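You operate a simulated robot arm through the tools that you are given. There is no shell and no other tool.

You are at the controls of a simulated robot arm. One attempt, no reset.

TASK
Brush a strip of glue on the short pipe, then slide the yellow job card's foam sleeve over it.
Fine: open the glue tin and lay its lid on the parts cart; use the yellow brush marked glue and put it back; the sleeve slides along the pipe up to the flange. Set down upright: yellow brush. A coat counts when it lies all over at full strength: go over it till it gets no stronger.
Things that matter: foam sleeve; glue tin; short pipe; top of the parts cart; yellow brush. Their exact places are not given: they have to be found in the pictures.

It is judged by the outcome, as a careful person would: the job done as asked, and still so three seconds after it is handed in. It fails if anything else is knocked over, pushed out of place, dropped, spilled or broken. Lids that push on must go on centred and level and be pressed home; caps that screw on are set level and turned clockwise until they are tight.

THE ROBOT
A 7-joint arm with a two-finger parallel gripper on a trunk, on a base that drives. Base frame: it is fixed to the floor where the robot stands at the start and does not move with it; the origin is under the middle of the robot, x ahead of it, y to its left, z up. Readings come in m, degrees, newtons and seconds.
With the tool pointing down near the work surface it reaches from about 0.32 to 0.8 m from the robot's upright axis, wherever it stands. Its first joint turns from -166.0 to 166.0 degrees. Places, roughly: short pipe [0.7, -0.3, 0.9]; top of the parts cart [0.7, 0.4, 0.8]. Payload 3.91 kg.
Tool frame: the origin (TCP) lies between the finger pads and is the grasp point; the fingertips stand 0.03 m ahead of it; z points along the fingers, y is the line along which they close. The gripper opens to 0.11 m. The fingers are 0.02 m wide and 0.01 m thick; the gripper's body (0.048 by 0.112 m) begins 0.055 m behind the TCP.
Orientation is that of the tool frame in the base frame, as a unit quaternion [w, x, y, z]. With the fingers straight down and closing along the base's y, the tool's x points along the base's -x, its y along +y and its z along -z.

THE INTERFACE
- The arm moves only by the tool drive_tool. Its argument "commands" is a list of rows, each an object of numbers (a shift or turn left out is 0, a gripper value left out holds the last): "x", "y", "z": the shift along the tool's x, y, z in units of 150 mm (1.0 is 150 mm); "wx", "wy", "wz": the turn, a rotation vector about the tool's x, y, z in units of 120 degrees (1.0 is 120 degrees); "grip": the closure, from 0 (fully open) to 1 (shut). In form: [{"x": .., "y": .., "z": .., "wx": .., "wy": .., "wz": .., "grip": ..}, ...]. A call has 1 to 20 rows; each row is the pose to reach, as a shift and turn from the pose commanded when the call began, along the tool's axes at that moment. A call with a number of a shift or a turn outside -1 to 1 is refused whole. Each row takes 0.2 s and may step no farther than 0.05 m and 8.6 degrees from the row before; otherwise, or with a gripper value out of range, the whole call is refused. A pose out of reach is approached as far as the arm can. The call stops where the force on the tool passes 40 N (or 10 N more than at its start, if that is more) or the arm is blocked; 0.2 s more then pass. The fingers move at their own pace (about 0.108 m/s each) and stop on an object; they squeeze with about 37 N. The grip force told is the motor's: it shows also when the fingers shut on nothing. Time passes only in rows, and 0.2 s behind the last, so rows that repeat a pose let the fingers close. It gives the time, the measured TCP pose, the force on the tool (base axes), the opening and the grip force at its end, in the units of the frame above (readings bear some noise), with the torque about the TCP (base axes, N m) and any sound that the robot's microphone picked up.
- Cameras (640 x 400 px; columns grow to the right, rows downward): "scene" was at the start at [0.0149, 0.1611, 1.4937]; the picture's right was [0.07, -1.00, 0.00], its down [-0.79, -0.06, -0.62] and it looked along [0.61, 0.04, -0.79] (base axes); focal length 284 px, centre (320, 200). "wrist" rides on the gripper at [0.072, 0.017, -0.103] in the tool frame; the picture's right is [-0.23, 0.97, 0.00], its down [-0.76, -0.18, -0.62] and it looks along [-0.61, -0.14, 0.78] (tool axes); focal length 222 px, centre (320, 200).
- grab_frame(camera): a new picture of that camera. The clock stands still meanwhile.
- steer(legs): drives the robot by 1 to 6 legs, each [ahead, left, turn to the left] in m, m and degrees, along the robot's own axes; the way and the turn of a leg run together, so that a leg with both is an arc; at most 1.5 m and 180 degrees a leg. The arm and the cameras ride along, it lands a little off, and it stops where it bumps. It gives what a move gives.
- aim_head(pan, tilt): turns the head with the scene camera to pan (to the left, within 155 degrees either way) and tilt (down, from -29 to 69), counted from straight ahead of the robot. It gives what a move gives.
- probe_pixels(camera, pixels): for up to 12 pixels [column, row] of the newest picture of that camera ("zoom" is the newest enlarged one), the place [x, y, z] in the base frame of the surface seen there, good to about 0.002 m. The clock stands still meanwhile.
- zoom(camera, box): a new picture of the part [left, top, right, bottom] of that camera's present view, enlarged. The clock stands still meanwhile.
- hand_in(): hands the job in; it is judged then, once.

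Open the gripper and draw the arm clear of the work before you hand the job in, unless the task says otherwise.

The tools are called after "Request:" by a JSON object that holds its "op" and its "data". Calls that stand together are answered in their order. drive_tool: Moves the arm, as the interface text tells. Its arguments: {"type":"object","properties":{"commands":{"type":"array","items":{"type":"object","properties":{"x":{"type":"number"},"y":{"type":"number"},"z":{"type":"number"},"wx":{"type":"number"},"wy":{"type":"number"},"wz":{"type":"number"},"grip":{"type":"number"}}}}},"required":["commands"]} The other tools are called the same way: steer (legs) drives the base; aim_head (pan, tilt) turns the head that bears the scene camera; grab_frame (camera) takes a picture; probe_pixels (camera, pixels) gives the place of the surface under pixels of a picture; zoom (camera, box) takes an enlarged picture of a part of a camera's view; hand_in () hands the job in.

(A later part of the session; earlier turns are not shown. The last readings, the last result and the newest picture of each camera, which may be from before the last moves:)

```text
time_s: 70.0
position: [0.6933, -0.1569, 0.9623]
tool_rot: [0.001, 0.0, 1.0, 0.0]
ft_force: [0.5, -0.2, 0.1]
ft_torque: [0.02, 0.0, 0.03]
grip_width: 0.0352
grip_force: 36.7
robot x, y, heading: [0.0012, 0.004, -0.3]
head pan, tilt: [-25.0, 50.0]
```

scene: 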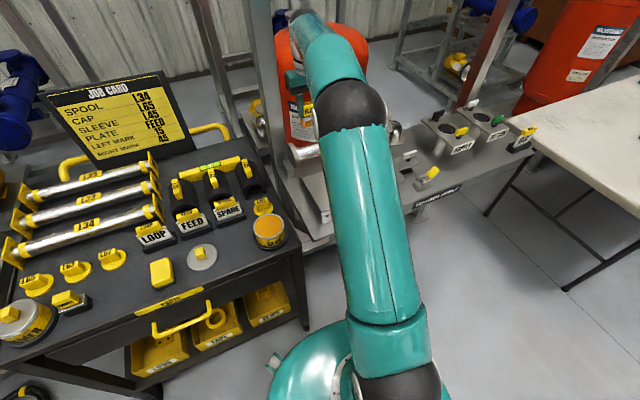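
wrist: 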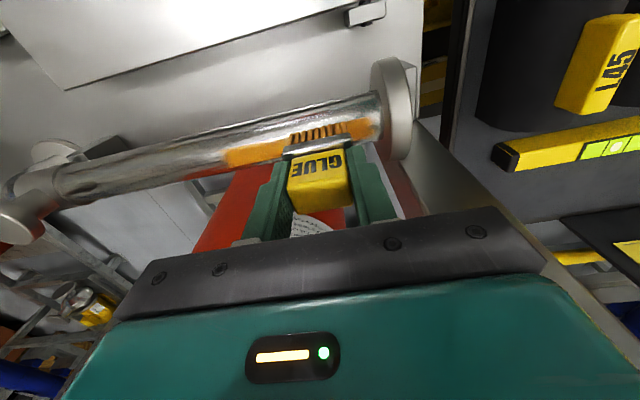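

Level again. Lower in 1 mm steps to light contact, nudging 2 mm forward to centre on the pipe.

Request:
{"op": "drive_tool", "data": {"commands": [{"x": -0.013, "z": 0.007}]}}

Request:
{"op": "drive_tool", "data": {"commands": [{"z": 0.006}]}}

Request:
{"op": "drive_tool", "data": {"commands": [{"z": 0.006}]}}

```text
time_s: 70.4
position: [0.6972, -0.1574, 0.9606]
tool_rot: [0.002, 0.001, 1.0, 0.0]
ft_force: [-3.4, 0.2, 11.1]
ft_torque: [0.06, 0.31, 0.01]
grip_width: 0.0352
grip_force: 37.5
robot x, y, heading: [-0.0007, 0.0004, -0.1]
head pan, tilt: [-25.0, 50.0]
```

```text
time_s: 70.8
position: [0.6977, -0.1575, 0.9618]
tool_rot: [0.002, 0.0, 1.0, -0.001]
ft_force: [-7.2, 1.1, 18.2]
ft_torque: [0.09, 0.44, -0.01]
grip_width: 0.0354
grip_force: 37.6
robot x, y, heading: [0.0012, 0.0006, -0.1]
head pan, tilt: [-25.0, 50.0]
```

```text
time_s: 71.2
position: [0.6976, -0.1575, 0.9623]
tool_rot: [0.001, 0.0, 1.0, -0.001]
ft_force: [-9.9, 1.5, 30.4]
ft_torque: [0.16, 0.73, 0.0]
grip_width: 0.0354
grip_force: 36.6
robot x, y, heading: [0.0007, 0.0038, -0.3]
head pan, tilt: [-25.0, 50.0]
```

Contact ~30 N; I stroke to the flange and then along the whole zone and back.

Request:
{"op": "drive_tool", "data": {"commands": [{"z": -0.003, "x": 0.008}, {"z": -0.003, "x": 0.008, "y": 0.06}, {"z": -0.003, "x": 0.008, "y": 0.12}, {"z": -0.003, "x": 0.008, "y": 0.17}, {"z": -0.003, "x": 0.008, "y": 0.17}, {"z": -0.003, "x": 0.008, "y": 0.1}, {"z": -0.003, "x": 0.008, "y": 0.03}, {"z": -0.003, "x": 0.008, "y": -0.04}, {"z": -0.003, "x": 0.008, "y": -0.11}, {"z": -0.003, "x": 0.008, "y": -0.18}, {"z": -0.003, "x": 0.008, "y": -0.25}, {"z": -0.003, "x": 0.008, "y": -0.32}, {"z": -0.003, "x": 0.008, "y": -0.39}, {"z": -0.003, "x": 0.008, "y": -0.46}, {"z": -0.003, "x": 0.008, "y": -0.53}, {"z": -0.003, "x": 0.008, "y": -0.6}, {"z": -0.003, "x": 0.008, "y": -0.67}, {"z": -0.003, "x": 0.008, "y": -0.74}]}}

Request:
{"op": "zoom", "data": {"camera": "wrist", "box": [330, 20, 590, 180]}}

Request:
{"op": "drive_tool", "data": {"commands": [{"y": 0.07}, {"y": 0.14}, {"y": 0.21}, {"y": 0.28}, {"y": 0.35}, {"y": 0.42}, {"y": 0.49}, {"y": 0.56}, {"y": 0.63}, {"y": 0.7}, {"y": 0.77}, {"y": 0.84}, {"y": 0.91}, {"y": 0.91}]}}

```text
time_s: 75.0
position: [0.6939, -0.268, 0.9621]
tool_rot: [0.002, 0.0, 1.0, -0.002]
ft_force: [2.2, 8.2, 30.5]
ft_torque: [0.38, -0.08, 0.0]
grip_width: 0.0351
grip_force: 36.7
robot x, y, heading: [-0.0013, 0.0013, -0.1]
head pan, tilt: [-25.0, 50.0]
```

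```text
2.46 times, centred on (460, 100) of wrist
```

zoom: 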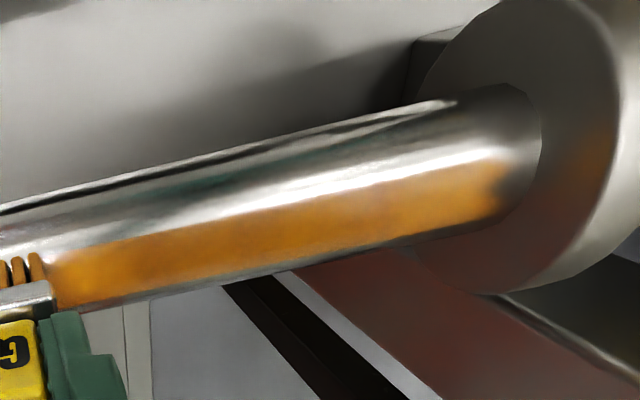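

```text
time_s: 78.0
position: [0.6958, -0.1312, 0.9609]
tool_rot: [0.0, 0.0, 1.0, -0.001]
ft_force: [1.2, -7.3, 32.7]
ft_torque: [-0.29, 0.0, 0.0]
grip_width: 0.0353
grip_force: 37.1
robot x, y, heading: [-0.0015, -0.0014, 0.2]
head pan, tilt: [-25.0, 50.0]
```

The colour no longer changes. To verify the far side of the strip, I lift and yaw the hand by 90° so the wrist camera looks along the pipe.

Request:
{"op": "drive_tool", "data": {"commands": [{"z": -0.2}, {"z": -0.45}, {"z": -0.7}, {"z": -0.7, "wz": -0.07}, {"z": -0.7, "wz": -0.14}, {"z": -0.7, "wz": -0.21}, {"z": -0.7, "wz": -0.28}, {"z": -0.7, "wz": -0.35}, {"z": -0.7, "wz": -0.42}, {"z": -0.7, "wz": -0.49}, {"z": -0.7, "wz": -0.56}, {"z": -0.7, "wz": -0.63}, {"z": -0.7, "wz": -0.7}, {"z": -0.7, "wz": -0.75}, {"z": -0.7, "wz": -0.75}]}}

Request:
{"op": "grab_frame", "data": {"camera": "wrist"}}

Request:
{"op": "grab_frame", "data": {"camera": "scene"}}

```text
time_s: 81.2
position: [0.6971, -0.1328, 1.0657]
tool_rot: [-0.001, 0.707, -0.707, 0.001]
ft_force: [0.2, -0.4, 0.2]
ft_torque: [0.01, 0.0, 0.01]
grip_width: 0.035
grip_force: 37.4
robot x, y, heading: [0.0014, 0.0011, 0.2]
head pan, tilt: [-25.0, 50.0]
```

```text
taken
```

wrist: 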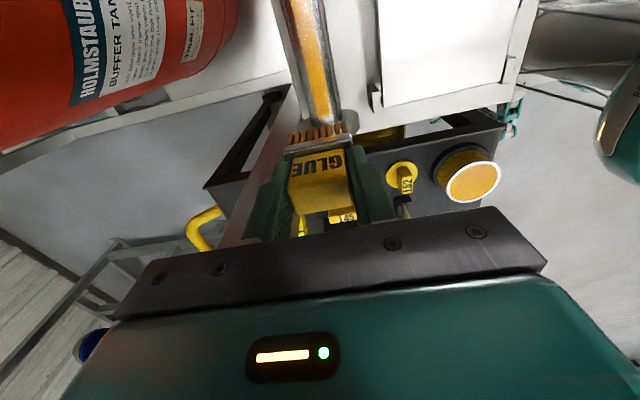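

```text
taken
```

scene: 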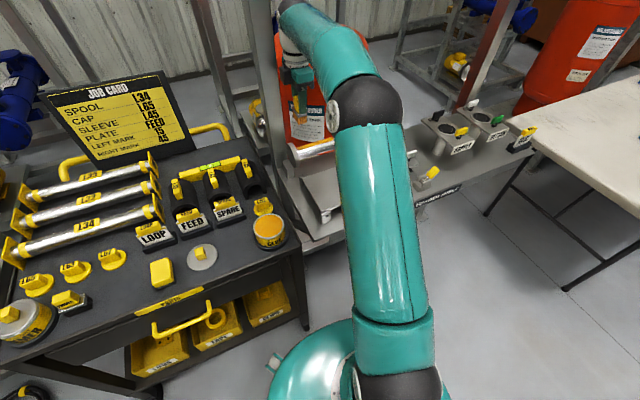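

The pipe now runs up the middle of the wrist view at (315,60). I zoom on the strip.

Request:
{"op": "zoom", "data": {"camera": "wrist", "box": [220, 0, 420, 140]}}

Request:
{"op": "probe_pixels", "data": {"camera": "zoom", "pixels": [[225, 100], [240, 100], [300, 90], [320, 90], [345, 90], [240, 20], [280, 20], [320, 15], [300, 300], [390, 300], [270, 250], [375, 240]]}}

```text
2.86 times, centred on (320, 70) of wrist
```

zoom: 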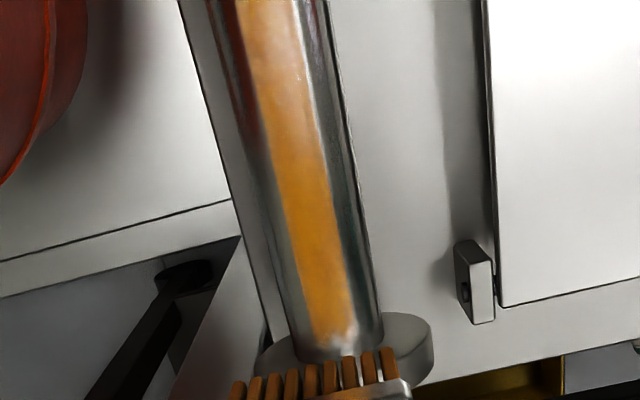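

```text
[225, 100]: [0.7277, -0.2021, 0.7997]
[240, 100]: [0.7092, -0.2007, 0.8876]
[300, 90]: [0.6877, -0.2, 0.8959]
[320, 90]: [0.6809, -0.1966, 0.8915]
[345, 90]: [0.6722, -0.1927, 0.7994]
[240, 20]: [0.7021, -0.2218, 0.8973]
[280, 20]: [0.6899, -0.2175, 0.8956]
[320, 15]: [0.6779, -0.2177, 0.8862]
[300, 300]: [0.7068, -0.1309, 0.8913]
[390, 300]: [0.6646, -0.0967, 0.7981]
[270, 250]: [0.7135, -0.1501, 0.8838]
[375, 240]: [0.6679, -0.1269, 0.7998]
```

The strip spans symmetric about the top; near the flange end at (345,330) there may be a weak patch. I zoom in harder on both ends.

Request:
{"op": "zoom", "data": {"camera": "wrist", "box": [290, 60, 370, 125]}}

Request:
{"op": "zoom", "data": {"camera": "wrist", "box": [270, 0, 350, 65]}}

```text
6.15 times, centred on (330, 92) of wrist
```

zoom: 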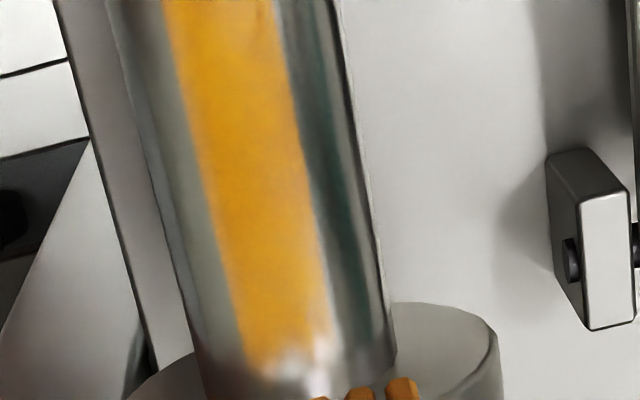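

```text
6.15 times, centred on (310, 32) of wrist
```

zoom: 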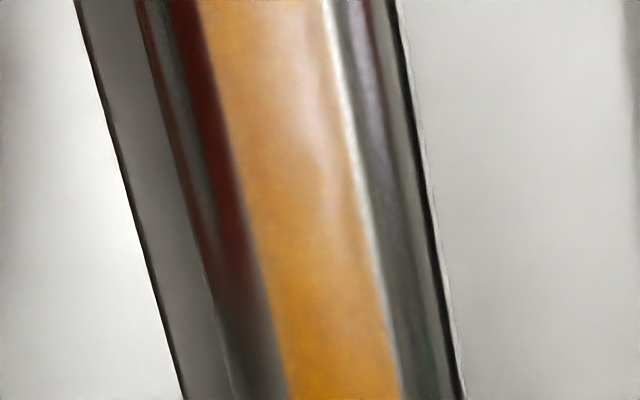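

The coat is even across; edges are texture blur. Now I yaw back and return the brush to its place.

Request:
{"op": "drive_tool", "data": {"commands": [{"wz": 0.07}, {"wz": 0.14}, {"wz": 0.21}, {"wz": 0.28}, {"wz": 0.35}, {"wz": 0.42}, {"wz": 0.49}, {"wz": 0.56}, {"wz": 0.63}, {"wz": 0.7}, {"wz": 0.75}, {"wz": 0.75}]}}

Request:
{"op": "drive_tool", "data": {"commands": [{"x": 0.25}, {"x": 0.5}, {"x": 0.75}, {"x": 1.0}]}}

Request:
{"op": "drive_tool", "data": {"commands": [{"x": 0.25}, {"x": 0.47}, {"x": 0.47, "y": 0.25}, {"x": 0.47, "y": 0.5}, {"x": 0.47, "y": 0.75}, {"x": 0.47, "y": 1.0}]}}

Request:
{"op": "drive_tool", "data": {"commands": [{"y": 0.25}, {"y": 0.5}, {"y": 0.75}, {"y": 0.93}, {"y": 0.93}]}}

Request:
{"op": "grab_frame", "data": {"camera": "wrist"}}

```text
time_s: 83.8
position: [0.6959, -0.1327, 1.0642]
tool_rot: [0.0, 0.001, 1.0, 0.0]
ft_force: [-0.5, 0.4, -1.3]
ft_torque: [0.03, -0.01, 0.0]
grip_width: 0.0352
grip_force: 36.7
robot x, y, heading: [-0.0006, -0.0006, -0.2]
head pan, tilt: [-25.0, 50.0]
```

```text
time_s: 84.8
position: [0.5472, -0.1321, 1.0664]
tool_rot: [0.0, -0.001, 1.0, 0.0]
ft_force: [1.9, -0.2, -0.9]
ft_torque: [-0.03, 0.02, -0.01]
grip_width: 0.0354
grip_force: 37.2
robot x, y, heading: [-0.0023, -0.0011, -0.0]
head pan, tilt: [-25.0, 50.0]
```

```text
time_s: 86.2
position: [0.4785, 0.0166, 1.0648]
tool_rot: [0.0, 0.001, 1.0, -0.001]
ft_force: [-0.4, -0.4, -1.3]
ft_torque: [0.03, -0.02, 0.0]
grip_width: 0.0355
grip_force: 37.3
robot x, y, heading: [-0.0021, 0.002, 0.2]
head pan, tilt: [-25.0, 50.0]
```

```text
time_s: 87.4
position: [0.4749, 0.1592, 1.0638]
tool_rot: [0.001, 0.001, 1.0, -0.001]
ft_force: [0.0, 0.4, -0.5]
ft_torque: [-0.01, 0.03, 0.0]
grip_width: 0.0354
grip_force: 36.5
robot x, y, heading: [0.0016, -0.0023, -0.2]
head pan, tilt: [-25.0, 50.0]
```

```text
taken
```

wrist: 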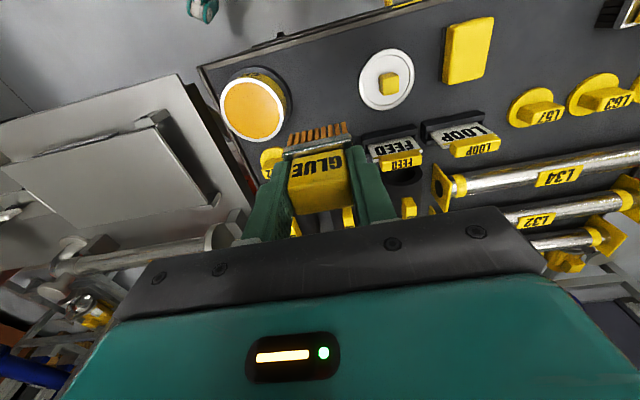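

Above the brush's home. Descend to just above the cart.

Request:
{"op": "drive_tool", "data": {"commands": [{"z": 0.3}, {"z": 0.6}, {"z": 0.9}, {"z": 0.95}]}}

Request:
{"op": "drive_tool", "data": {"commands": [{"z": 0.2}, {"z": 0.3}, {"z": 0.345}]}}

Request:
{"op": "drive_tool", "data": {"commands": [{"z": 0.007}, {"z": 0.014}]}}

Request:
{"op": "grab_frame", "data": {"camera": "wrist"}}

```text
time_s: 88.4
position: [0.4749, 0.1585, 0.922]
tool_rot: [0.001, 0.0, 1.0, 0.0]
ft_force: [0.4, 0.4, -0.9]
ft_torque: [0.01, -0.02, 0.0]
grip_width: 0.0355
grip_force: 37.1
robot x, y, heading: [-0.0002, -0.0012, 0.2]
head pan, tilt: [-25.0, 50.0]
```

```text
time_s: 89.2
position: [0.4753, 0.1566, 0.8707]
tool_rot: [0.0, 0.001, 1.0, -0.001]
ft_force: [0.7, 0.5, -1.1]
ft_torque: [0.01, 0.02, 0.02]
grip_width: 0.0351
grip_force: 36.8
robot x, y, heading: [0.0001, -0.0038, 0.1]
head pan, tilt: [-25.0, 50.0]
```

```text
time_s: 89.8
position: [0.4759, 0.1574, 0.8684]
tool_rot: [0.001, 0.0, 1.0, 0.0]
ft_force: [0.9, 1.2, 0.4]
ft_torque: [0.03, 0.03, 0.01]
grip_width: 0.0354
grip_force: 36.6
robot x, y, heading: [0.0029, 0.0001, 0.0]
head pan, tilt: [-25.0, 50.0]
```

```text
taken
```

wrist: 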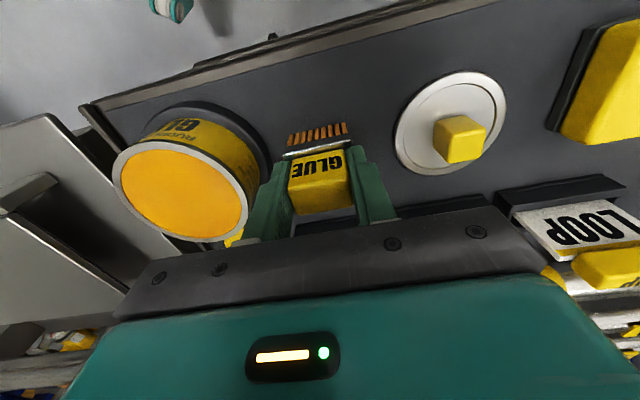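

Close to touching; continue in 1 mm steps.

Request:
{"op": "drive_tool", "data": {"commands": [{"z": 0.007}, {"z": 0.014}]}}

Request:
{"op": "drive_tool", "data": {"commands": [{"z": 0.007}]}}

```text
time_s: 90.4
position: [0.476, 0.157, 0.8668]
tool_rot: [0.001, 0.0, 1.0, 0.0]
ft_force: [1.0, 0.6, -1.5]
ft_torque: [-0.03, 0.02, -0.02]
grip_width: 0.0355
grip_force: 37.1
robot x, y, heading: [-0.0005, -0.0006, -0.0]
head pan, tilt: [-25.0, 50.0]
```

```text
time_s: 90.8
position: [0.4764, 0.1575, 0.8647]
tool_rot: [0.001, 0.0, 1.0, 0.0]
ft_force: [-0.9, -1.2, 7.0]
ft_torque: [-0.13, 0.01, -0.05]
grip_width: 0.035
grip_force: 36.8
robot x, y, heading: [-0.0027, -0.0003, 0.0]
head pan, tilt: [-25.0, 50.0]
```

Contact at 7 N: the brush stands. Release and rise.

Request:
{"op": "drive_tool", "data": {"commands": [{"grip": 0.6}, {"grip": 0.45}, {"grip": 0.35}, {"z": -0.1}, {"z": -0.35}, {"z": -0.65}, {"z": -0.95}]}}

Request:
{"op": "grab_frame", "data": {"camera": "wrist"}}

Request:
{"op": "zoom", "data": {"camera": "wrist", "box": [240, 40, 400, 140]}}

Request:
{"op": "grab_frame", "data": {"camera": "scene"}}

```text
time_s: 92.4
position: [0.4754, 0.1589, 1.0111]
tool_rot: [-0.001, 0.0, 1.0, 0.0]
ft_force: [-1.3, 0.4, 0.6]
ft_torque: [0.02, 0.02, 0.0]
grip_width: 0.0715
grip_force: 0.1
robot x, y, heading: [-0.0018, -0.0073, 0.2]
head pan, tilt: [-25.0, 50.0]
```

```text
taken
```

wrist: 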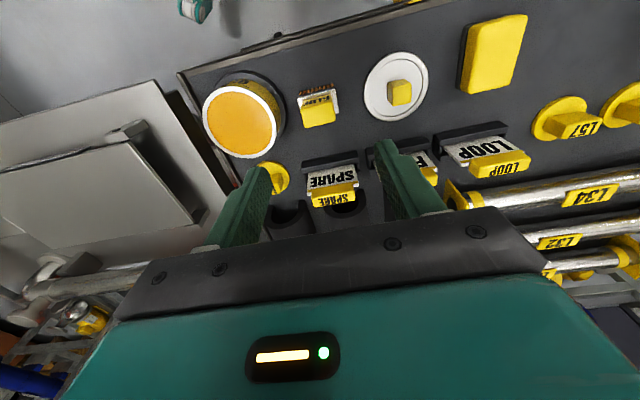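

```text
4.00 times, centred on (320, 90) of wrist
```

zoom: 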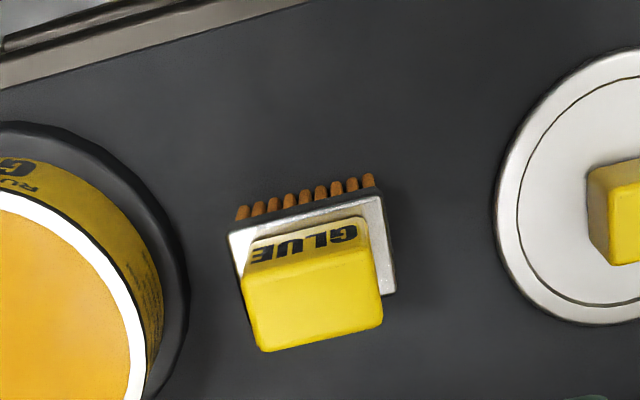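

```text
taken
```

scene: 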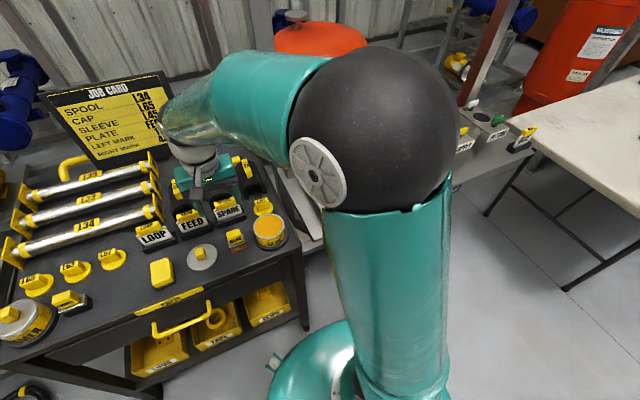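

The brush stands upright at home. Next the L45 sleeve: I move to (0.45,0.04,1.13) to view it from the wrist.

Request:
{"op": "drive_tool", "data": {"commands": [{"z": -0.25}, {"z": -0.5, "y": -0.1}, {"z": -0.75, "y": -0.3}, {"z": -0.8, "y": -0.55, "x": 0.1}, {"z": -0.8, "y": -0.78, "x": 0.3}, {"z": -0.8, "y": -0.78, "x": 0.5}]}}

Request:
{"op": "grab_frame", "data": {"camera": "wrist"}}

Request:
{"op": "zoom", "data": {"camera": "wrist", "box": [240, 120, 400, 220]}}

Request:
{"op": "zoom", "data": {"camera": "scene", "box": [190, 140, 300, 220]}}

```text
time_s: 93.8
position: [0.4022, 0.0382, 1.1287]
tool_rot: [0.0, 0.0, 1.0, 0.0]
ft_force: [0.1, -0.4, -0.6]
ft_torque: [-0.04, 0.01, 0.02]
grip_width: 0.0715
grip_force: 0.1
robot x, y, heading: [0.0011, 0.0006, 0.1]
head pan, tilt: [-25.0, 50.0]
```

```text
taken
```

wrist: 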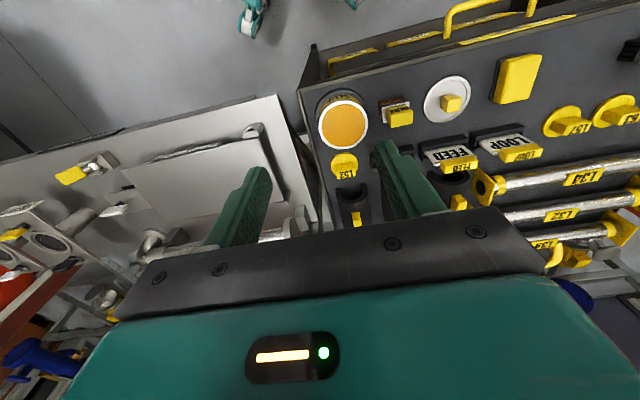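

```text
4.00 times, centred on (320, 170) of wrist
```

zoom: 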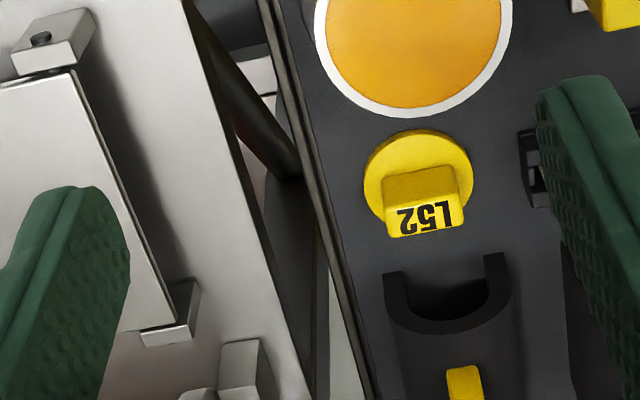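

```text
5.00 times, centred on (245, 180) of scene
```

zoom: 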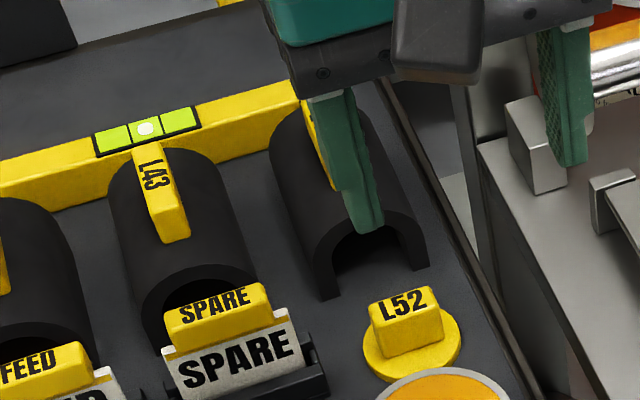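

The fingers hide the sleeve from this pose. I move ahead to x≈0.55 with fingers open to view between them.

Request:
{"op": "drive_tool", "data": {"commands": [{"x": -0.25, "y": 0.05, "grip": 0.1}, {"x": -0.5, "y": 0.11}, {"x": -0.75, "y": 0.11}, {"x": -1.0, "y": 0.11}]}}

Request:
{"op": "grab_frame", "data": {"camera": "wrist"}}

Request:
{"op": "zoom", "data": {"camera": "wrist", "box": [260, 80, 420, 200]}}

```text
time_s: 94.8
position: [0.5497, 0.0554, 1.1272]
tool_rot: [0.0, -0.001, 1.0, 0.0]
ft_force: [-0.9, 0.1, 0.5]
ft_torque: [-0.02, -0.02, 0.02]
grip_width: 0.0989
grip_force: 0.0
robot x, y, heading: [0.0009, -0.0008, -0.1]
head pan, tilt: [-25.0, 50.0]
```

```text
taken
```

wrist: 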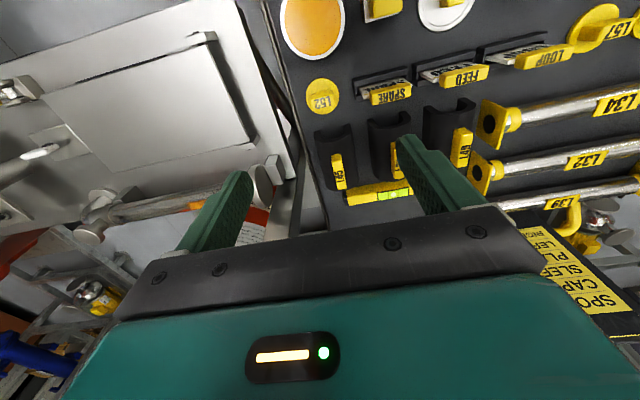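

```text
3.33 times, centred on (340, 140) of wrist
```

zoom: 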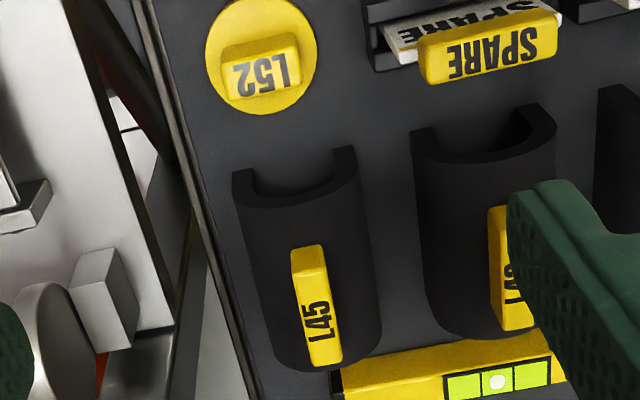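

I zoom harder on the L45 sleeve and probe fin corners, sleeve walls and ends.

Request:
{"op": "zoom", "data": {"camera": "wrist", "box": [310, 115, 374, 195]}}

Request:
{"op": "zoom", "data": {"camera": "wrist", "box": [300, 115, 380, 165]}}

Request:
{"op": "probe_pixels", "data": {"camera": "zoom", "pixels": [[115, 150], [150, 200], [250, 230], [380, 160], [420, 120], [300, 275], [270, 320], [250, 350], [290, 330]]}}

```text
5.00 times, centred on (342, 155) of wrist
```

zoom: 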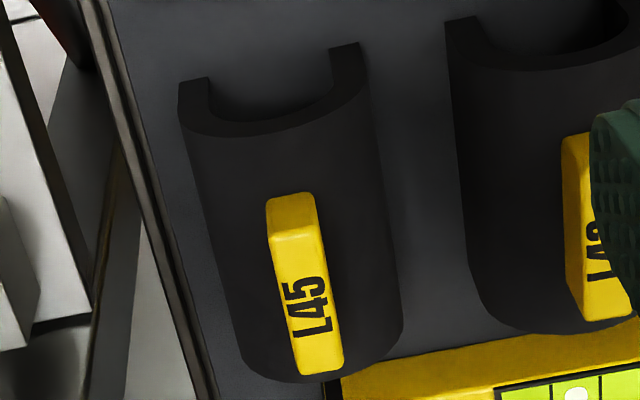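

```text
8.00 times, centred on (340, 140) of wrist
```

zoom: 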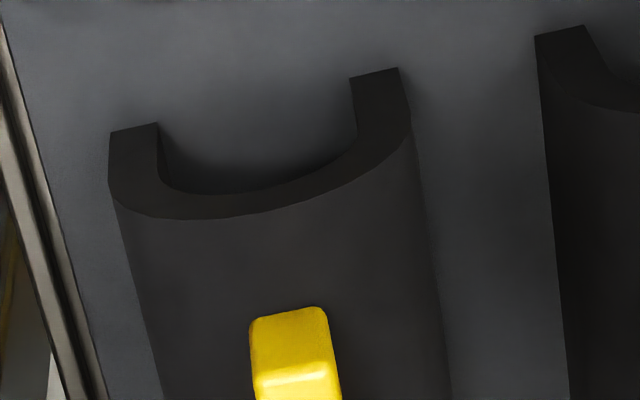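

```text
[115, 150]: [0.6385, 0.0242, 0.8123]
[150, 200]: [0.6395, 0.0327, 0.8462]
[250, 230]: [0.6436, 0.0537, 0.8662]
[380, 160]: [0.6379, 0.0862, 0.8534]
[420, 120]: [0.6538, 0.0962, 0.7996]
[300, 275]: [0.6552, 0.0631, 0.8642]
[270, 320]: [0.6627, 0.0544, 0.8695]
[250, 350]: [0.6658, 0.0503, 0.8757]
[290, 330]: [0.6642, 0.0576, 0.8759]
```

I probe the fin's top-face corners and sleeve rear edge using wrist pixels.

Request:
{"op": "probe_pixels", "data": {"camera": "wrist", "pixels": [[333, 165], [342, 162], [337, 188], [346, 186], [339, 175], [330, 188], [353, 184], [328, 150], [350, 150], [340, 152]]}}

```text
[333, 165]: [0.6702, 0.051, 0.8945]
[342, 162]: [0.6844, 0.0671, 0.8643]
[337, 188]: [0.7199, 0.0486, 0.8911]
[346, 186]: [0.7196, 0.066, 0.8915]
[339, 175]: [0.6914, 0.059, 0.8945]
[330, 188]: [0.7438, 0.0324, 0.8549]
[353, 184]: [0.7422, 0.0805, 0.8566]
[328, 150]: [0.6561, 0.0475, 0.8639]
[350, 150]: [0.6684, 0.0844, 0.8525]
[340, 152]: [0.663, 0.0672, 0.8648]
```

Fin: centre (0.693,0.0575), z 0.866–0.893, ~18 mm thick in y; sleeve spans x 0.638–0.748. I move above it and descend partway.

Request:
{"op": "drive_tool", "data": {"commands": [{"x": -0.25, "grip": 0.45}, {"x": -0.5, "y": 0.017}, {"x": -0.75, "y": 0.017}, {"x": -0.947, "y": 0.017}, {"x": -0.947, "y": 0.017, "z": 0.3}, {"x": -0.947, "y": 0.017, "z": 0.6}, {"x": -0.947, "y": 0.017, "z": 0.9}, {"x": -0.947, "y": 0.017, "z": 0.9}]}}

Request:
{"op": "grab_frame", "data": {"camera": "wrist"}}

Request:
{"op": "zoom", "data": {"camera": "wrist", "box": [260, 60, 400, 180]}}

Request:
{"op": "zoom", "data": {"camera": "scene", "box": [180, 110, 300, 210]}}

```text
time_s: 96.6
position: [0.6918, 0.0601, 0.9983]
tool_rot: [0.0, -0.001, 1.0, 0.0]
ft_force: [0.3, 0.0, -0.5]
ft_torque: [0.06, 0.01, -0.01]
grip_width: 0.0605
grip_force: 0.1
robot x, y, heading: [0.0023, 0.0005, 0.2]
head pan, tilt: [-25.0, 50.0]
```

```text
taken
```

wrist: 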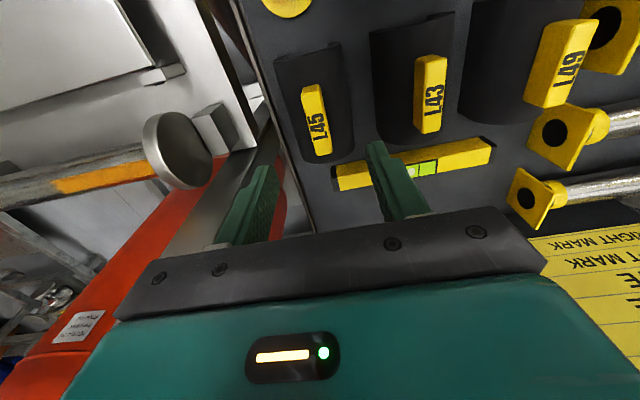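

```text
3.33 times, centred on (330, 120) of wrist
```

zoom: 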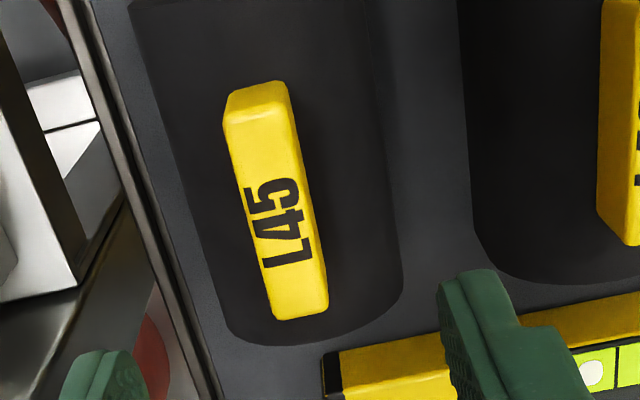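

```text
4.00 times, centred on (240, 160) of scene
```

zoom: 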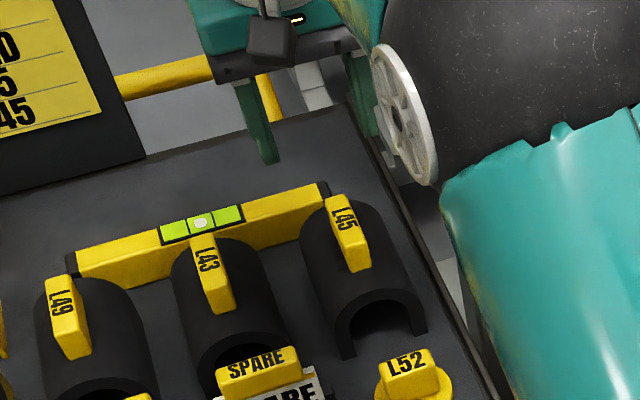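

I probe the fin and sleeve's rear edge again from this closer view.

Request:
{"op": "zoom", "data": {"camera": "wrist", "box": [260, 60, 400, 180]}}

Request:
{"op": "probe_pixels", "data": {"camera": "zoom", "pixels": [[232, 125], [286, 118], [272, 312], [322, 302], [275, 215], [255, 342], [395, 290], [240, 325], [330, 340], [205, 200], [370, 200]]}}

```text
3.33 times, centred on (330, 120) of wrist
```

zoom: 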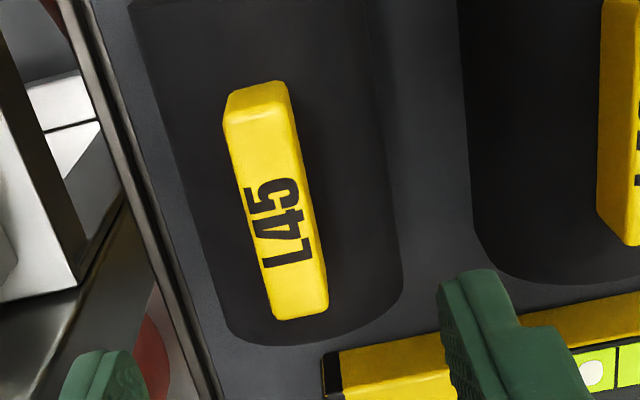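

```text
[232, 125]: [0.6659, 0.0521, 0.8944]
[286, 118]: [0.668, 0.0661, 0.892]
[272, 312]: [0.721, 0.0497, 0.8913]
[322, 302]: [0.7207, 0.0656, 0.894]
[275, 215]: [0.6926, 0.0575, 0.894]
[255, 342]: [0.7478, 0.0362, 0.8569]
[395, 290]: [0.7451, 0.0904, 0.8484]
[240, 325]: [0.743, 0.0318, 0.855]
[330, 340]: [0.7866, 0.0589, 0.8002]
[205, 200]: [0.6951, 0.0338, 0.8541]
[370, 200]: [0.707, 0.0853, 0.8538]
```

Fin centre ≈ (0.693,0.058). Descend with tips just above the sleeve and close on the fin.

Request:
{"op": "drive_tool", "data": {"commands": [{"z": 0.2}, {"z": 0.4}, {"z": 0.55}, {"z": 0.64}, {"z": 0.67}]}}

Request:
{"op": "drive_tool", "data": {"commands": [{"grip": 0.7}, {"grip": 1.0}, {"grip": 1.0}, {"grip": 1.0}]}}

Request:
{"op": "drive_tool", "data": {"commands": [{"z": -0.02}, {"z": -0.05}, {"z": -0.1}, {"z": -0.2}, {"z": -0.4}, {"z": -0.6}, {"z": -0.85}]}}

Request:
{"op": "grab_frame", "data": {"camera": "wrist"}}

Request:
{"op": "grab_frame", "data": {"camera": "scene"}}

```text
time_s: 97.8
position: [0.6907, 0.0593, 0.8942]
tool_rot: [0.0, 0.0, 1.0, -0.001]
ft_force: [-0.1, -0.8, 0.0]
ft_torque: [0.04, 0.0, 0.03]
grip_width: 0.0605
grip_force: 0.0
robot x, y, heading: [-0.0005, -0.0008, -0.1]
head pan, tilt: [-25.0, 50.0]
```

```text
time_s: 98.8
position: [0.6909, 0.0601, 0.8942]
tool_rot: [0.001, -0.002, 1.0, 0.0]
ft_force: [0.5, -2.2, 4.6]
ft_torque: [-0.07, -0.1, -0.02]
grip_width: 0.0351
grip_force: 36.9
robot x, y, heading: [-0.0017, -0.0038, -0.0]
head pan, tilt: [-25.0, 50.0]
```

```text
time_s: 100.4
position: [0.6926, 0.0606, 1.0231]
tool_rot: [0.0, 0.0, 1.0, 0.001]
ft_force: [1.3, 0.2, -1.8]
ft_torque: [-0.02, 0.04, -0.03]
grip_width: 0.035
grip_force: 37.6
robot x, y, heading: [-0.0037, -0.0041, -0.2]
head pan, tilt: [-25.0, 50.0]
```

```text
taken
```

wrist: 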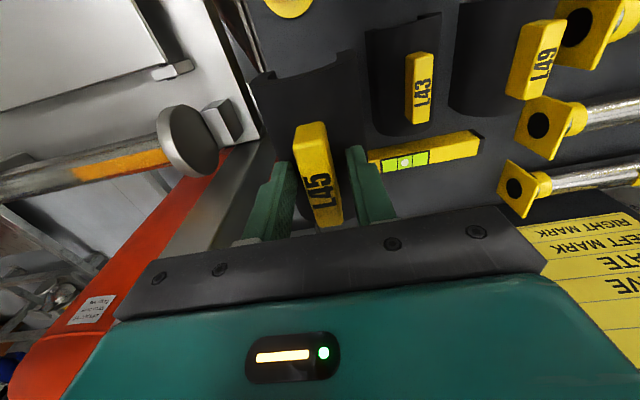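

```text
taken
```

scene: 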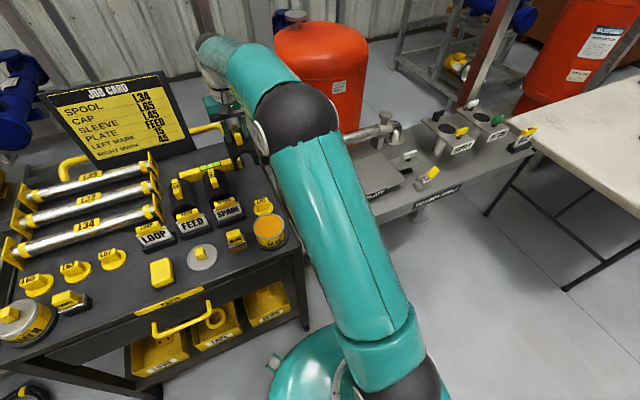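

The grip width reads 35 mm, wider than the fin; yet the sleeve lifted. I zoom to see what is actually held.

Request:
{"op": "zoom", "data": {"camera": "wrist", "box": [230, 40, 430, 240]}}

Request:
{"op": "zoom", "data": {"camera": "scene", "box": [190, 70, 290, 170]}}

```text
2.00 times, centred on (330, 140) of wrist
```

zoom: 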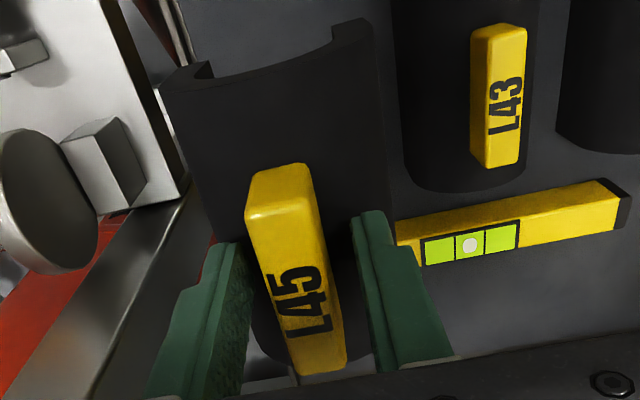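

```text
4.00 times, centred on (240, 120) of scene
```

zoom: 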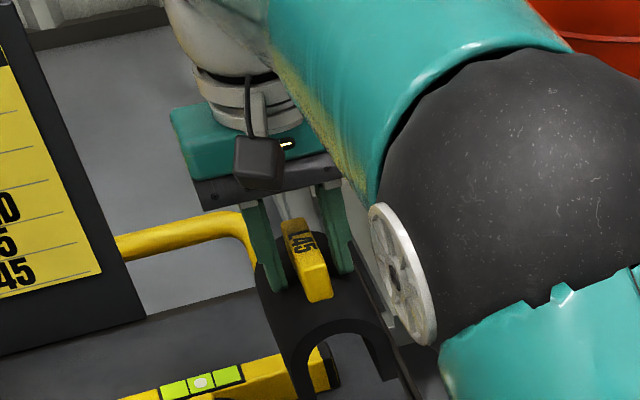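

The fingers pinch the foam shoulders rather than the fin; I set the sleeve back down where it was, and regrip higher.

Request:
{"op": "drive_tool", "data": {"commands": [{"z": 0.25}, {"z": 0.5}, {"z": 0.7}, {"z": 0.8}, {"z": 0.83}]}}

Request:
{"op": "drive_tool", "data": {"commands": [{"z": 0.007}, {"z": 0.014}]}}

```text
time_s: 101.6
position: [0.6915, 0.0595, 0.8941]
tool_rot: [0.0, 0.0, 1.0, 0.0]
ft_force: [-0.3, 0.0, -1.3]
ft_torque: [0.01, -0.02, -0.04]
grip_width: 0.035
grip_force: 37.5
robot x, y, heading: [0.0053, -0.0013, 0.0]
head pan, tilt: [-25.0, 50.0]
```

```text
time_s: 102.2
position: [0.6917, 0.0607, 0.8944]
tool_rot: [0.001, -0.001, 1.0, 0.0]
ft_force: [-4.4, 0.1, 11.5]
ft_torque: [-0.03, 0.68, 0.04]
grip_width: 0.035
grip_force: 37.1
robot x, y, heading: [-0.0003, -0.0, -0.1]
head pan, tilt: [-25.0, 50.0]
```

Resting on the cart again (11 N). Open, rise 8 mm and close on the fin.

Request:
{"op": "drive_tool", "data": {"commands": [{"grip": 0.6}, {"grip": 0.45}, {"z": -0.03}, {"z": -0.055, "y": -0.01}, {"z": -0.055, "y": -0.01}]}}

Request:
{"op": "drive_tool", "data": {"commands": [{"grip": 0.7}, {"grip": 1.0}, {"grip": 1.0}, {"grip": 1.0}]}}

Request:
{"op": "zoom", "data": {"camera": "wrist", "box": [230, 40, 430, 240]}}

```text
time_s: 103.4
position: [0.6933, 0.0584, 0.9023]
tool_rot: [0.001, 0.0, 1.0, 0.0]
ft_force: [-0.1, 0.0, 0.2]
ft_torque: [-0.01, -0.02, 0.0]
grip_width: 0.0604
grip_force: 0.0
robot x, y, heading: [0.0012, -0.0022, -0.2]
head pan, tilt: [-25.0, 50.0]
```

```text
time_s: 104.4
position: [0.6922, 0.059, 0.9018]
tool_rot: [0.001, -0.001, 1.0, 0.0]
ft_force: [0.5, -0.3, 1.8]
ft_torque: [-0.02, -0.02, 0.03]
grip_width: 0.0173
grip_force: 37.0
robot x, y, heading: [0.0003, -0.0021, -0.2]
head pan, tilt: [-25.0, 50.0]
```

```text
2.00 times, centred on (330, 140) of wrist
```

zoom: 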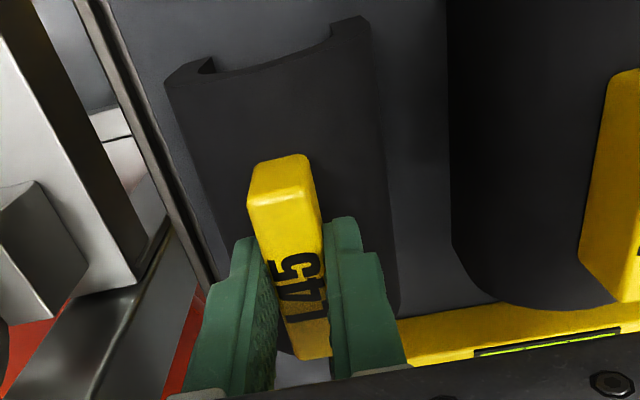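

The fin is gripped (17 mm). I zoom on the sleeve's front end to measure its inner width before lifting.

Request:
{"op": "zoom", "data": {"camera": "wrist", "box": [270, 30, 360, 90]}}

Request:
{"op": "zoom", "data": {"camera": "scene", "box": [230, 150, 290, 200]}}

```text
6.67 times, centred on (315, 60) of wrist
```

zoom: 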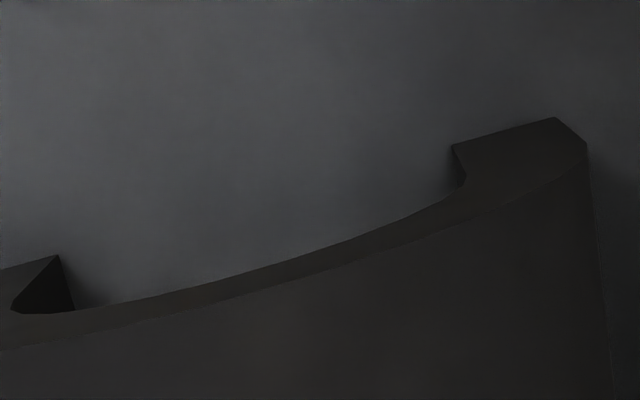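

```text
8.00 times, centred on (260, 175) of scene
```

zoom: 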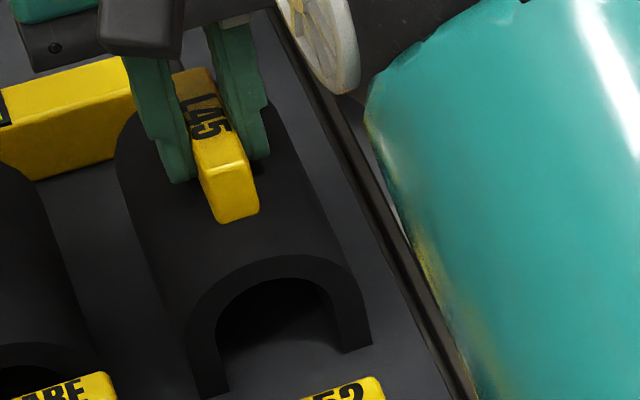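

Request:
{"op": "probe_pixels", "data": {"camera": "zoom", "pixels": [[200, 385], [213, 385], [222, 385], [340, 345], [349, 345], [368, 340], [195, 350], [360, 310], [285, 262], [285, 275], [285, 285], [190, 330]]}}

```text
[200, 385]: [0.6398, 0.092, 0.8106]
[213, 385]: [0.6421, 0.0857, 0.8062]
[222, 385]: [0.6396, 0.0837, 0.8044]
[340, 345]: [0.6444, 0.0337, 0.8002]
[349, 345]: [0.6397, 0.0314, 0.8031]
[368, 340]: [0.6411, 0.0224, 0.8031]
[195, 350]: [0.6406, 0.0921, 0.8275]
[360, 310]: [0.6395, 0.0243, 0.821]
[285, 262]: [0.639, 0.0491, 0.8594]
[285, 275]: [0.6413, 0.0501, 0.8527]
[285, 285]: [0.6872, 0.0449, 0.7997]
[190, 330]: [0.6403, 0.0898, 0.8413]
```

Inner gap ≈ 49.5 mm (pipe ≈ 44 mm), wall ≈ 10.5 mm, sleeve half-length 55 mm, inner crown ≈ 47 mm below TCP. I lift straight up, retract, and sweep right.

Request:
{"op": "drive_tool", "data": {"commands": [{"z": -0.02}, {"z": -0.08}, {"z": -0.2}, {"z": -0.45}, {"z": -0.7}, {"z": -1.0}]}}

Request:
{"op": "grab_frame", "data": {"camera": "wrist"}}

Request:
{"op": "drive_tool", "data": {"commands": [{"x": 0.25}, {"x": 0.5}, {"x": 0.75}, {"x": 1.0}]}}

Request:
{"op": "drive_tool", "data": {"commands": [{"y": -0.25}, {"y": -0.5}, {"y": -0.75}, {"y": -1.0}]}}

Request:
{"op": "drive_tool", "data": {"commands": [{"y": -0.25}, {"y": -0.5}, {"y": -0.75}, {"y": -1.0}]}}

Request:
{"op": "grab_frame", "data": {"camera": "wrist"}}

```text
time_s: 105.8
position: [0.6935, 0.0614, 1.0498]
tool_rot: [0.0, 0.0, 1.0, -0.001]
ft_force: [-0.5, 0.6, -1.3]
ft_torque: [0.01, 0.02, 0.02]
grip_width: 0.0173
grip_force: 36.4
robot x, y, heading: [0.0022, 0.0023, 0.1]
head pan, tilt: [-25.0, 50.0]
```

```text
taken
```

wrist: 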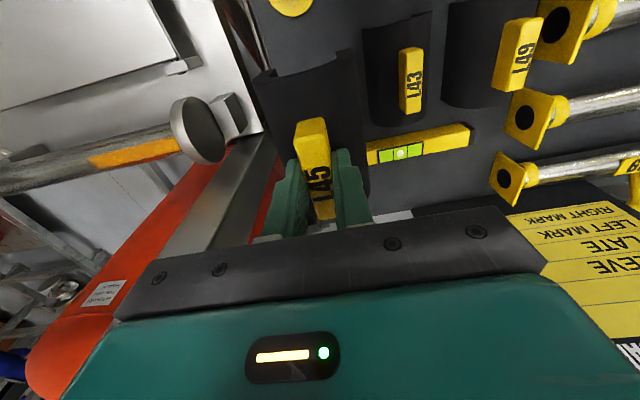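

```text
time_s: 106.8
position: [0.5422, 0.0589, 1.0498]
tool_rot: [0.0, 0.0, 1.0, 0.0]
ft_force: [0.2, -0.5, -1.6]
ft_torque: [0.04, 0.05, 0.02]
grip_width: 0.0171
grip_force: 36.6
robot x, y, heading: [-0.0019, 0.001, -0.2]
head pan, tilt: [-25.0, 50.0]
```

```text
time_s: 107.8
position: [0.5406, -0.0938, 1.051]
tool_rot: [0.0, -0.001, 1.0, 0.0]
ft_force: [-1.6, -0.3, -1.0]
ft_torque: [-0.02, 0.0, 0.01]
grip_width: 0.0169
grip_force: 37.5
robot x, y, heading: [0.0011, -0.0017, -0.1]
head pan, tilt: [-25.0, 50.0]
```

```text
time_s: 108.8
position: [0.5384, -0.2396, 1.0483]
tool_rot: [0.001, -0.001, 1.0, -0.001]
ft_force: [-0.8, 0.0, -0.7]
ft_torque: [-0.01, -0.01, 0.02]
grip_width: 0.017
grip_force: 37.0
robot x, y, heading: [-0.0007, 0.0012, 0.0]
head pan, tilt: [-25.0, 50.0]
```

```text
taken
```

wrist: 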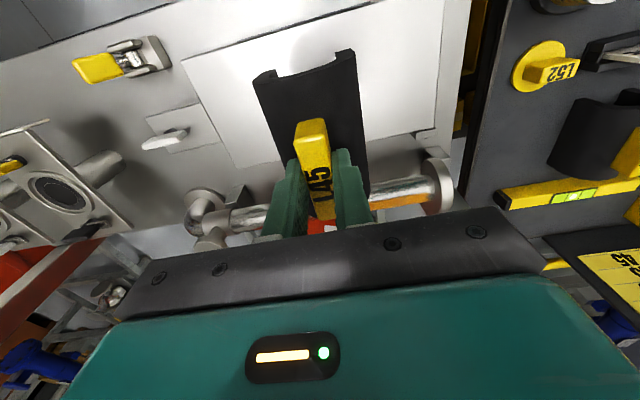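

Sleeve is well held. I shift to y≈-0.315 and yaw 90° so the sleeve lies parallel to the pipe.

Request:
{"op": "drive_tool", "data": {"commands": [{"y": -0.25}, {"y": -0.5}, {"y": -0.5, "wz": -0.07}, {"y": -0.5, "wz": -0.14}, {"y": -0.5, "wz": -0.21}, {"y": -0.5, "wz": -0.28}, {"y": -0.5, "wz": -0.35}, {"y": -0.5, "wz": -0.42}, {"y": -0.5, "wz": -0.49}, {"y": -0.5, "wz": -0.56}, {"y": -0.5, "wz": -0.63}, {"y": -0.5, "wz": -0.7}, {"y": -0.5, "wz": -0.75}, {"y": -0.5, "wz": -0.75}]}}

Request:
{"op": "grab_frame", "data": {"camera": "wrist"}}

Request:
{"op": "grab_frame", "data": {"camera": "scene"}}

```text
time_s: 111.8
position: [0.5413, -0.318, 1.0515]
tool_rot: [0.001, 0.708, -0.706, 0.0]
ft_force: [0.4, 0.8, -1.2]
ft_torque: [0.01, 0.0, 0.0]
grip_width: 0.0168
grip_force: 36.7
robot x, y, heading: [0.0017, 0.0017, -0.2]
head pan, tilt: [-25.0, 50.0]
```

```text
taken
```

wrist: 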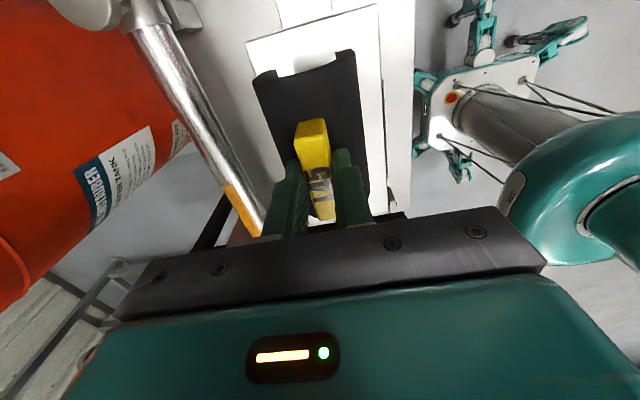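

```text
taken
```

scene: 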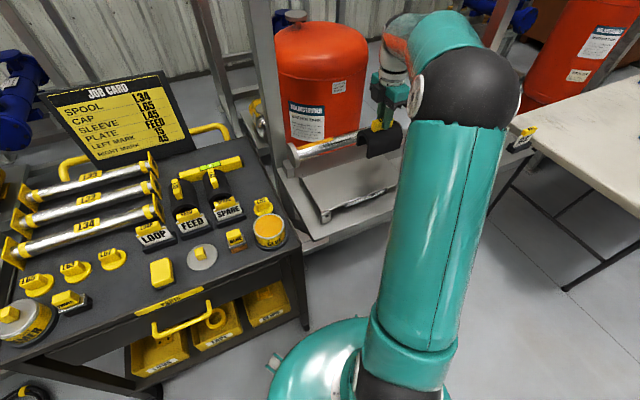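

I probe the tee knob, flange and pipe before extending the sleeve over it.

Request:
{"op": "probe_pixels", "data": {"camera": "wrist", "pixels": [[85, 8], [110, 5], [150, 10], [150, 40], [165, 40], [180, 90], [195, 90], [205, 85], [235, 195], [250, 195], [330, 60], [305, 55]]}}

Request:
{"op": "zoom", "data": {"camera": "wrist", "box": [100, 0, 400, 240]}}

```text
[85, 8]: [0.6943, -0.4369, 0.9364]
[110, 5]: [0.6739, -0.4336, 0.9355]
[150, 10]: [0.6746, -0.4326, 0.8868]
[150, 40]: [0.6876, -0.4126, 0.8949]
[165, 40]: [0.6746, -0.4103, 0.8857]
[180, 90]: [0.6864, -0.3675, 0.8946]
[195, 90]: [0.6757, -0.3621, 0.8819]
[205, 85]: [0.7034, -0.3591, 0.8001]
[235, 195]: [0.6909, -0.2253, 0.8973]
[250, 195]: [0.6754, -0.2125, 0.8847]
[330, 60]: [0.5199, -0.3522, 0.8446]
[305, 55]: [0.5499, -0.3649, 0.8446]
```

```text
1.67 times, centred on (250, 120) of wrist
```

zoom: 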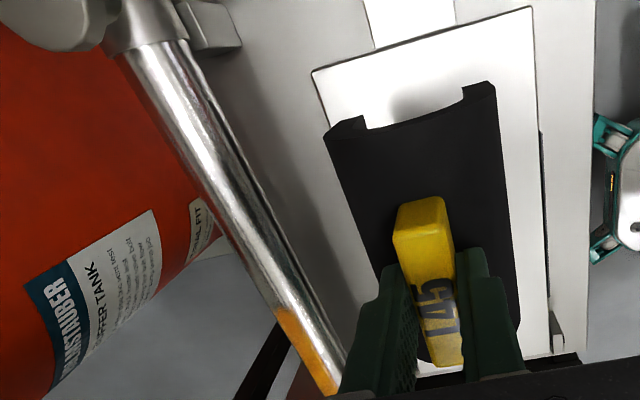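

Knob top is z≈0.936 at y≈-0.435, clear of the sleeve. Extend over the pipe.

Request:
{"op": "drive_tool", "data": {"commands": [{"y": -0.25}, {"y": -0.5}, {"y": -0.75}, {"y": -1.0}]}}

Request:
{"op": "drive_tool", "data": {"commands": [{"y": -0.02}, {"y": -0.02}]}}

Request:
{"op": "grab_frame", "data": {"camera": "wrist"}}

Request:
{"op": "zoom", "data": {"camera": "wrist", "box": [220, 0, 420, 140]}}

Request:
{"op": "grab_frame", "data": {"camera": "scene"}}

```text
time_s: 112.8
position: [0.6974, -0.3174, 1.0533]
tool_rot: [0.0, 0.707, -0.707, -0.001]
ft_force: [0.0, -0.4, 1.8]
ft_torque: [0.0, 0.0, 0.0]
grip_width: 0.017
grip_force: 37.2
robot x, y, heading: [0.001, -0.0031, 0.1]
head pan, tilt: [-25.0, 50.0]
```

```text
time_s: 113.4
position: [0.6967, -0.3166, 1.051]
tool_rot: [-0.001, 0.707, -0.707, 0.002]
ft_force: [-0.7, 0.1, -1.1]
ft_torque: [0.02, -0.01, 0.0]
grip_width: 0.0172
grip_force: 36.8
robot x, y, heading: [0.001, -0.0054, 0.0]
head pan, tilt: [-25.0, 50.0]
```

```text
taken
```

wrist: 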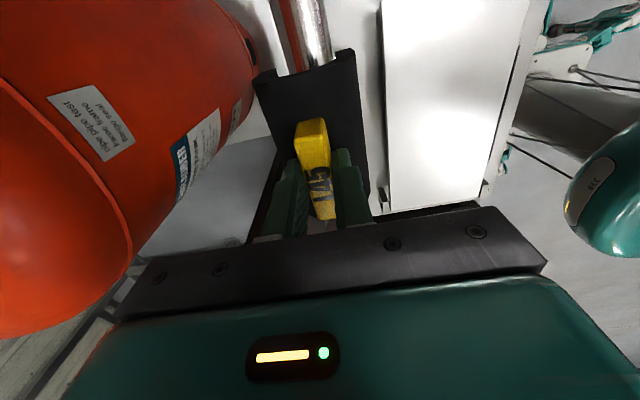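

```text
2.86 times, centred on (320, 70) of wrist
```

zoom: 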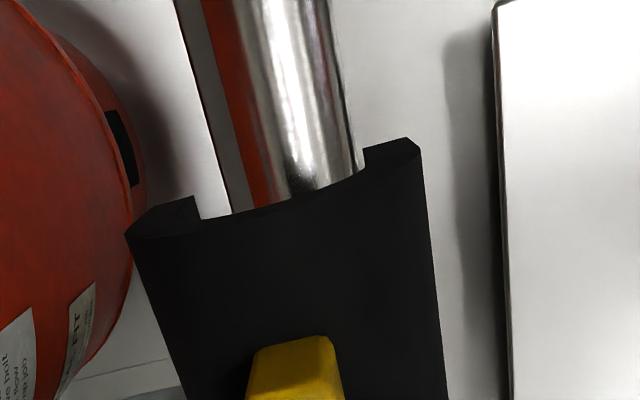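

```text
taken
```

scene: 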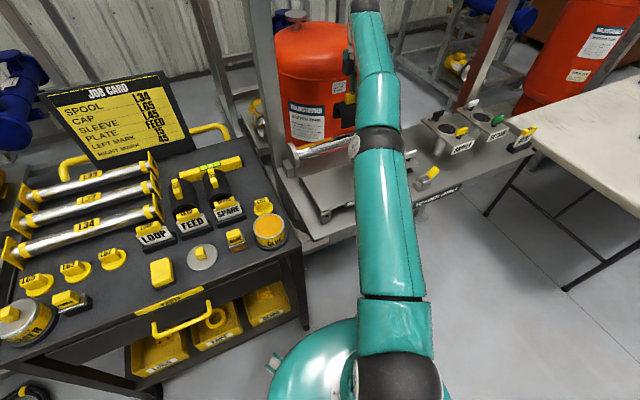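

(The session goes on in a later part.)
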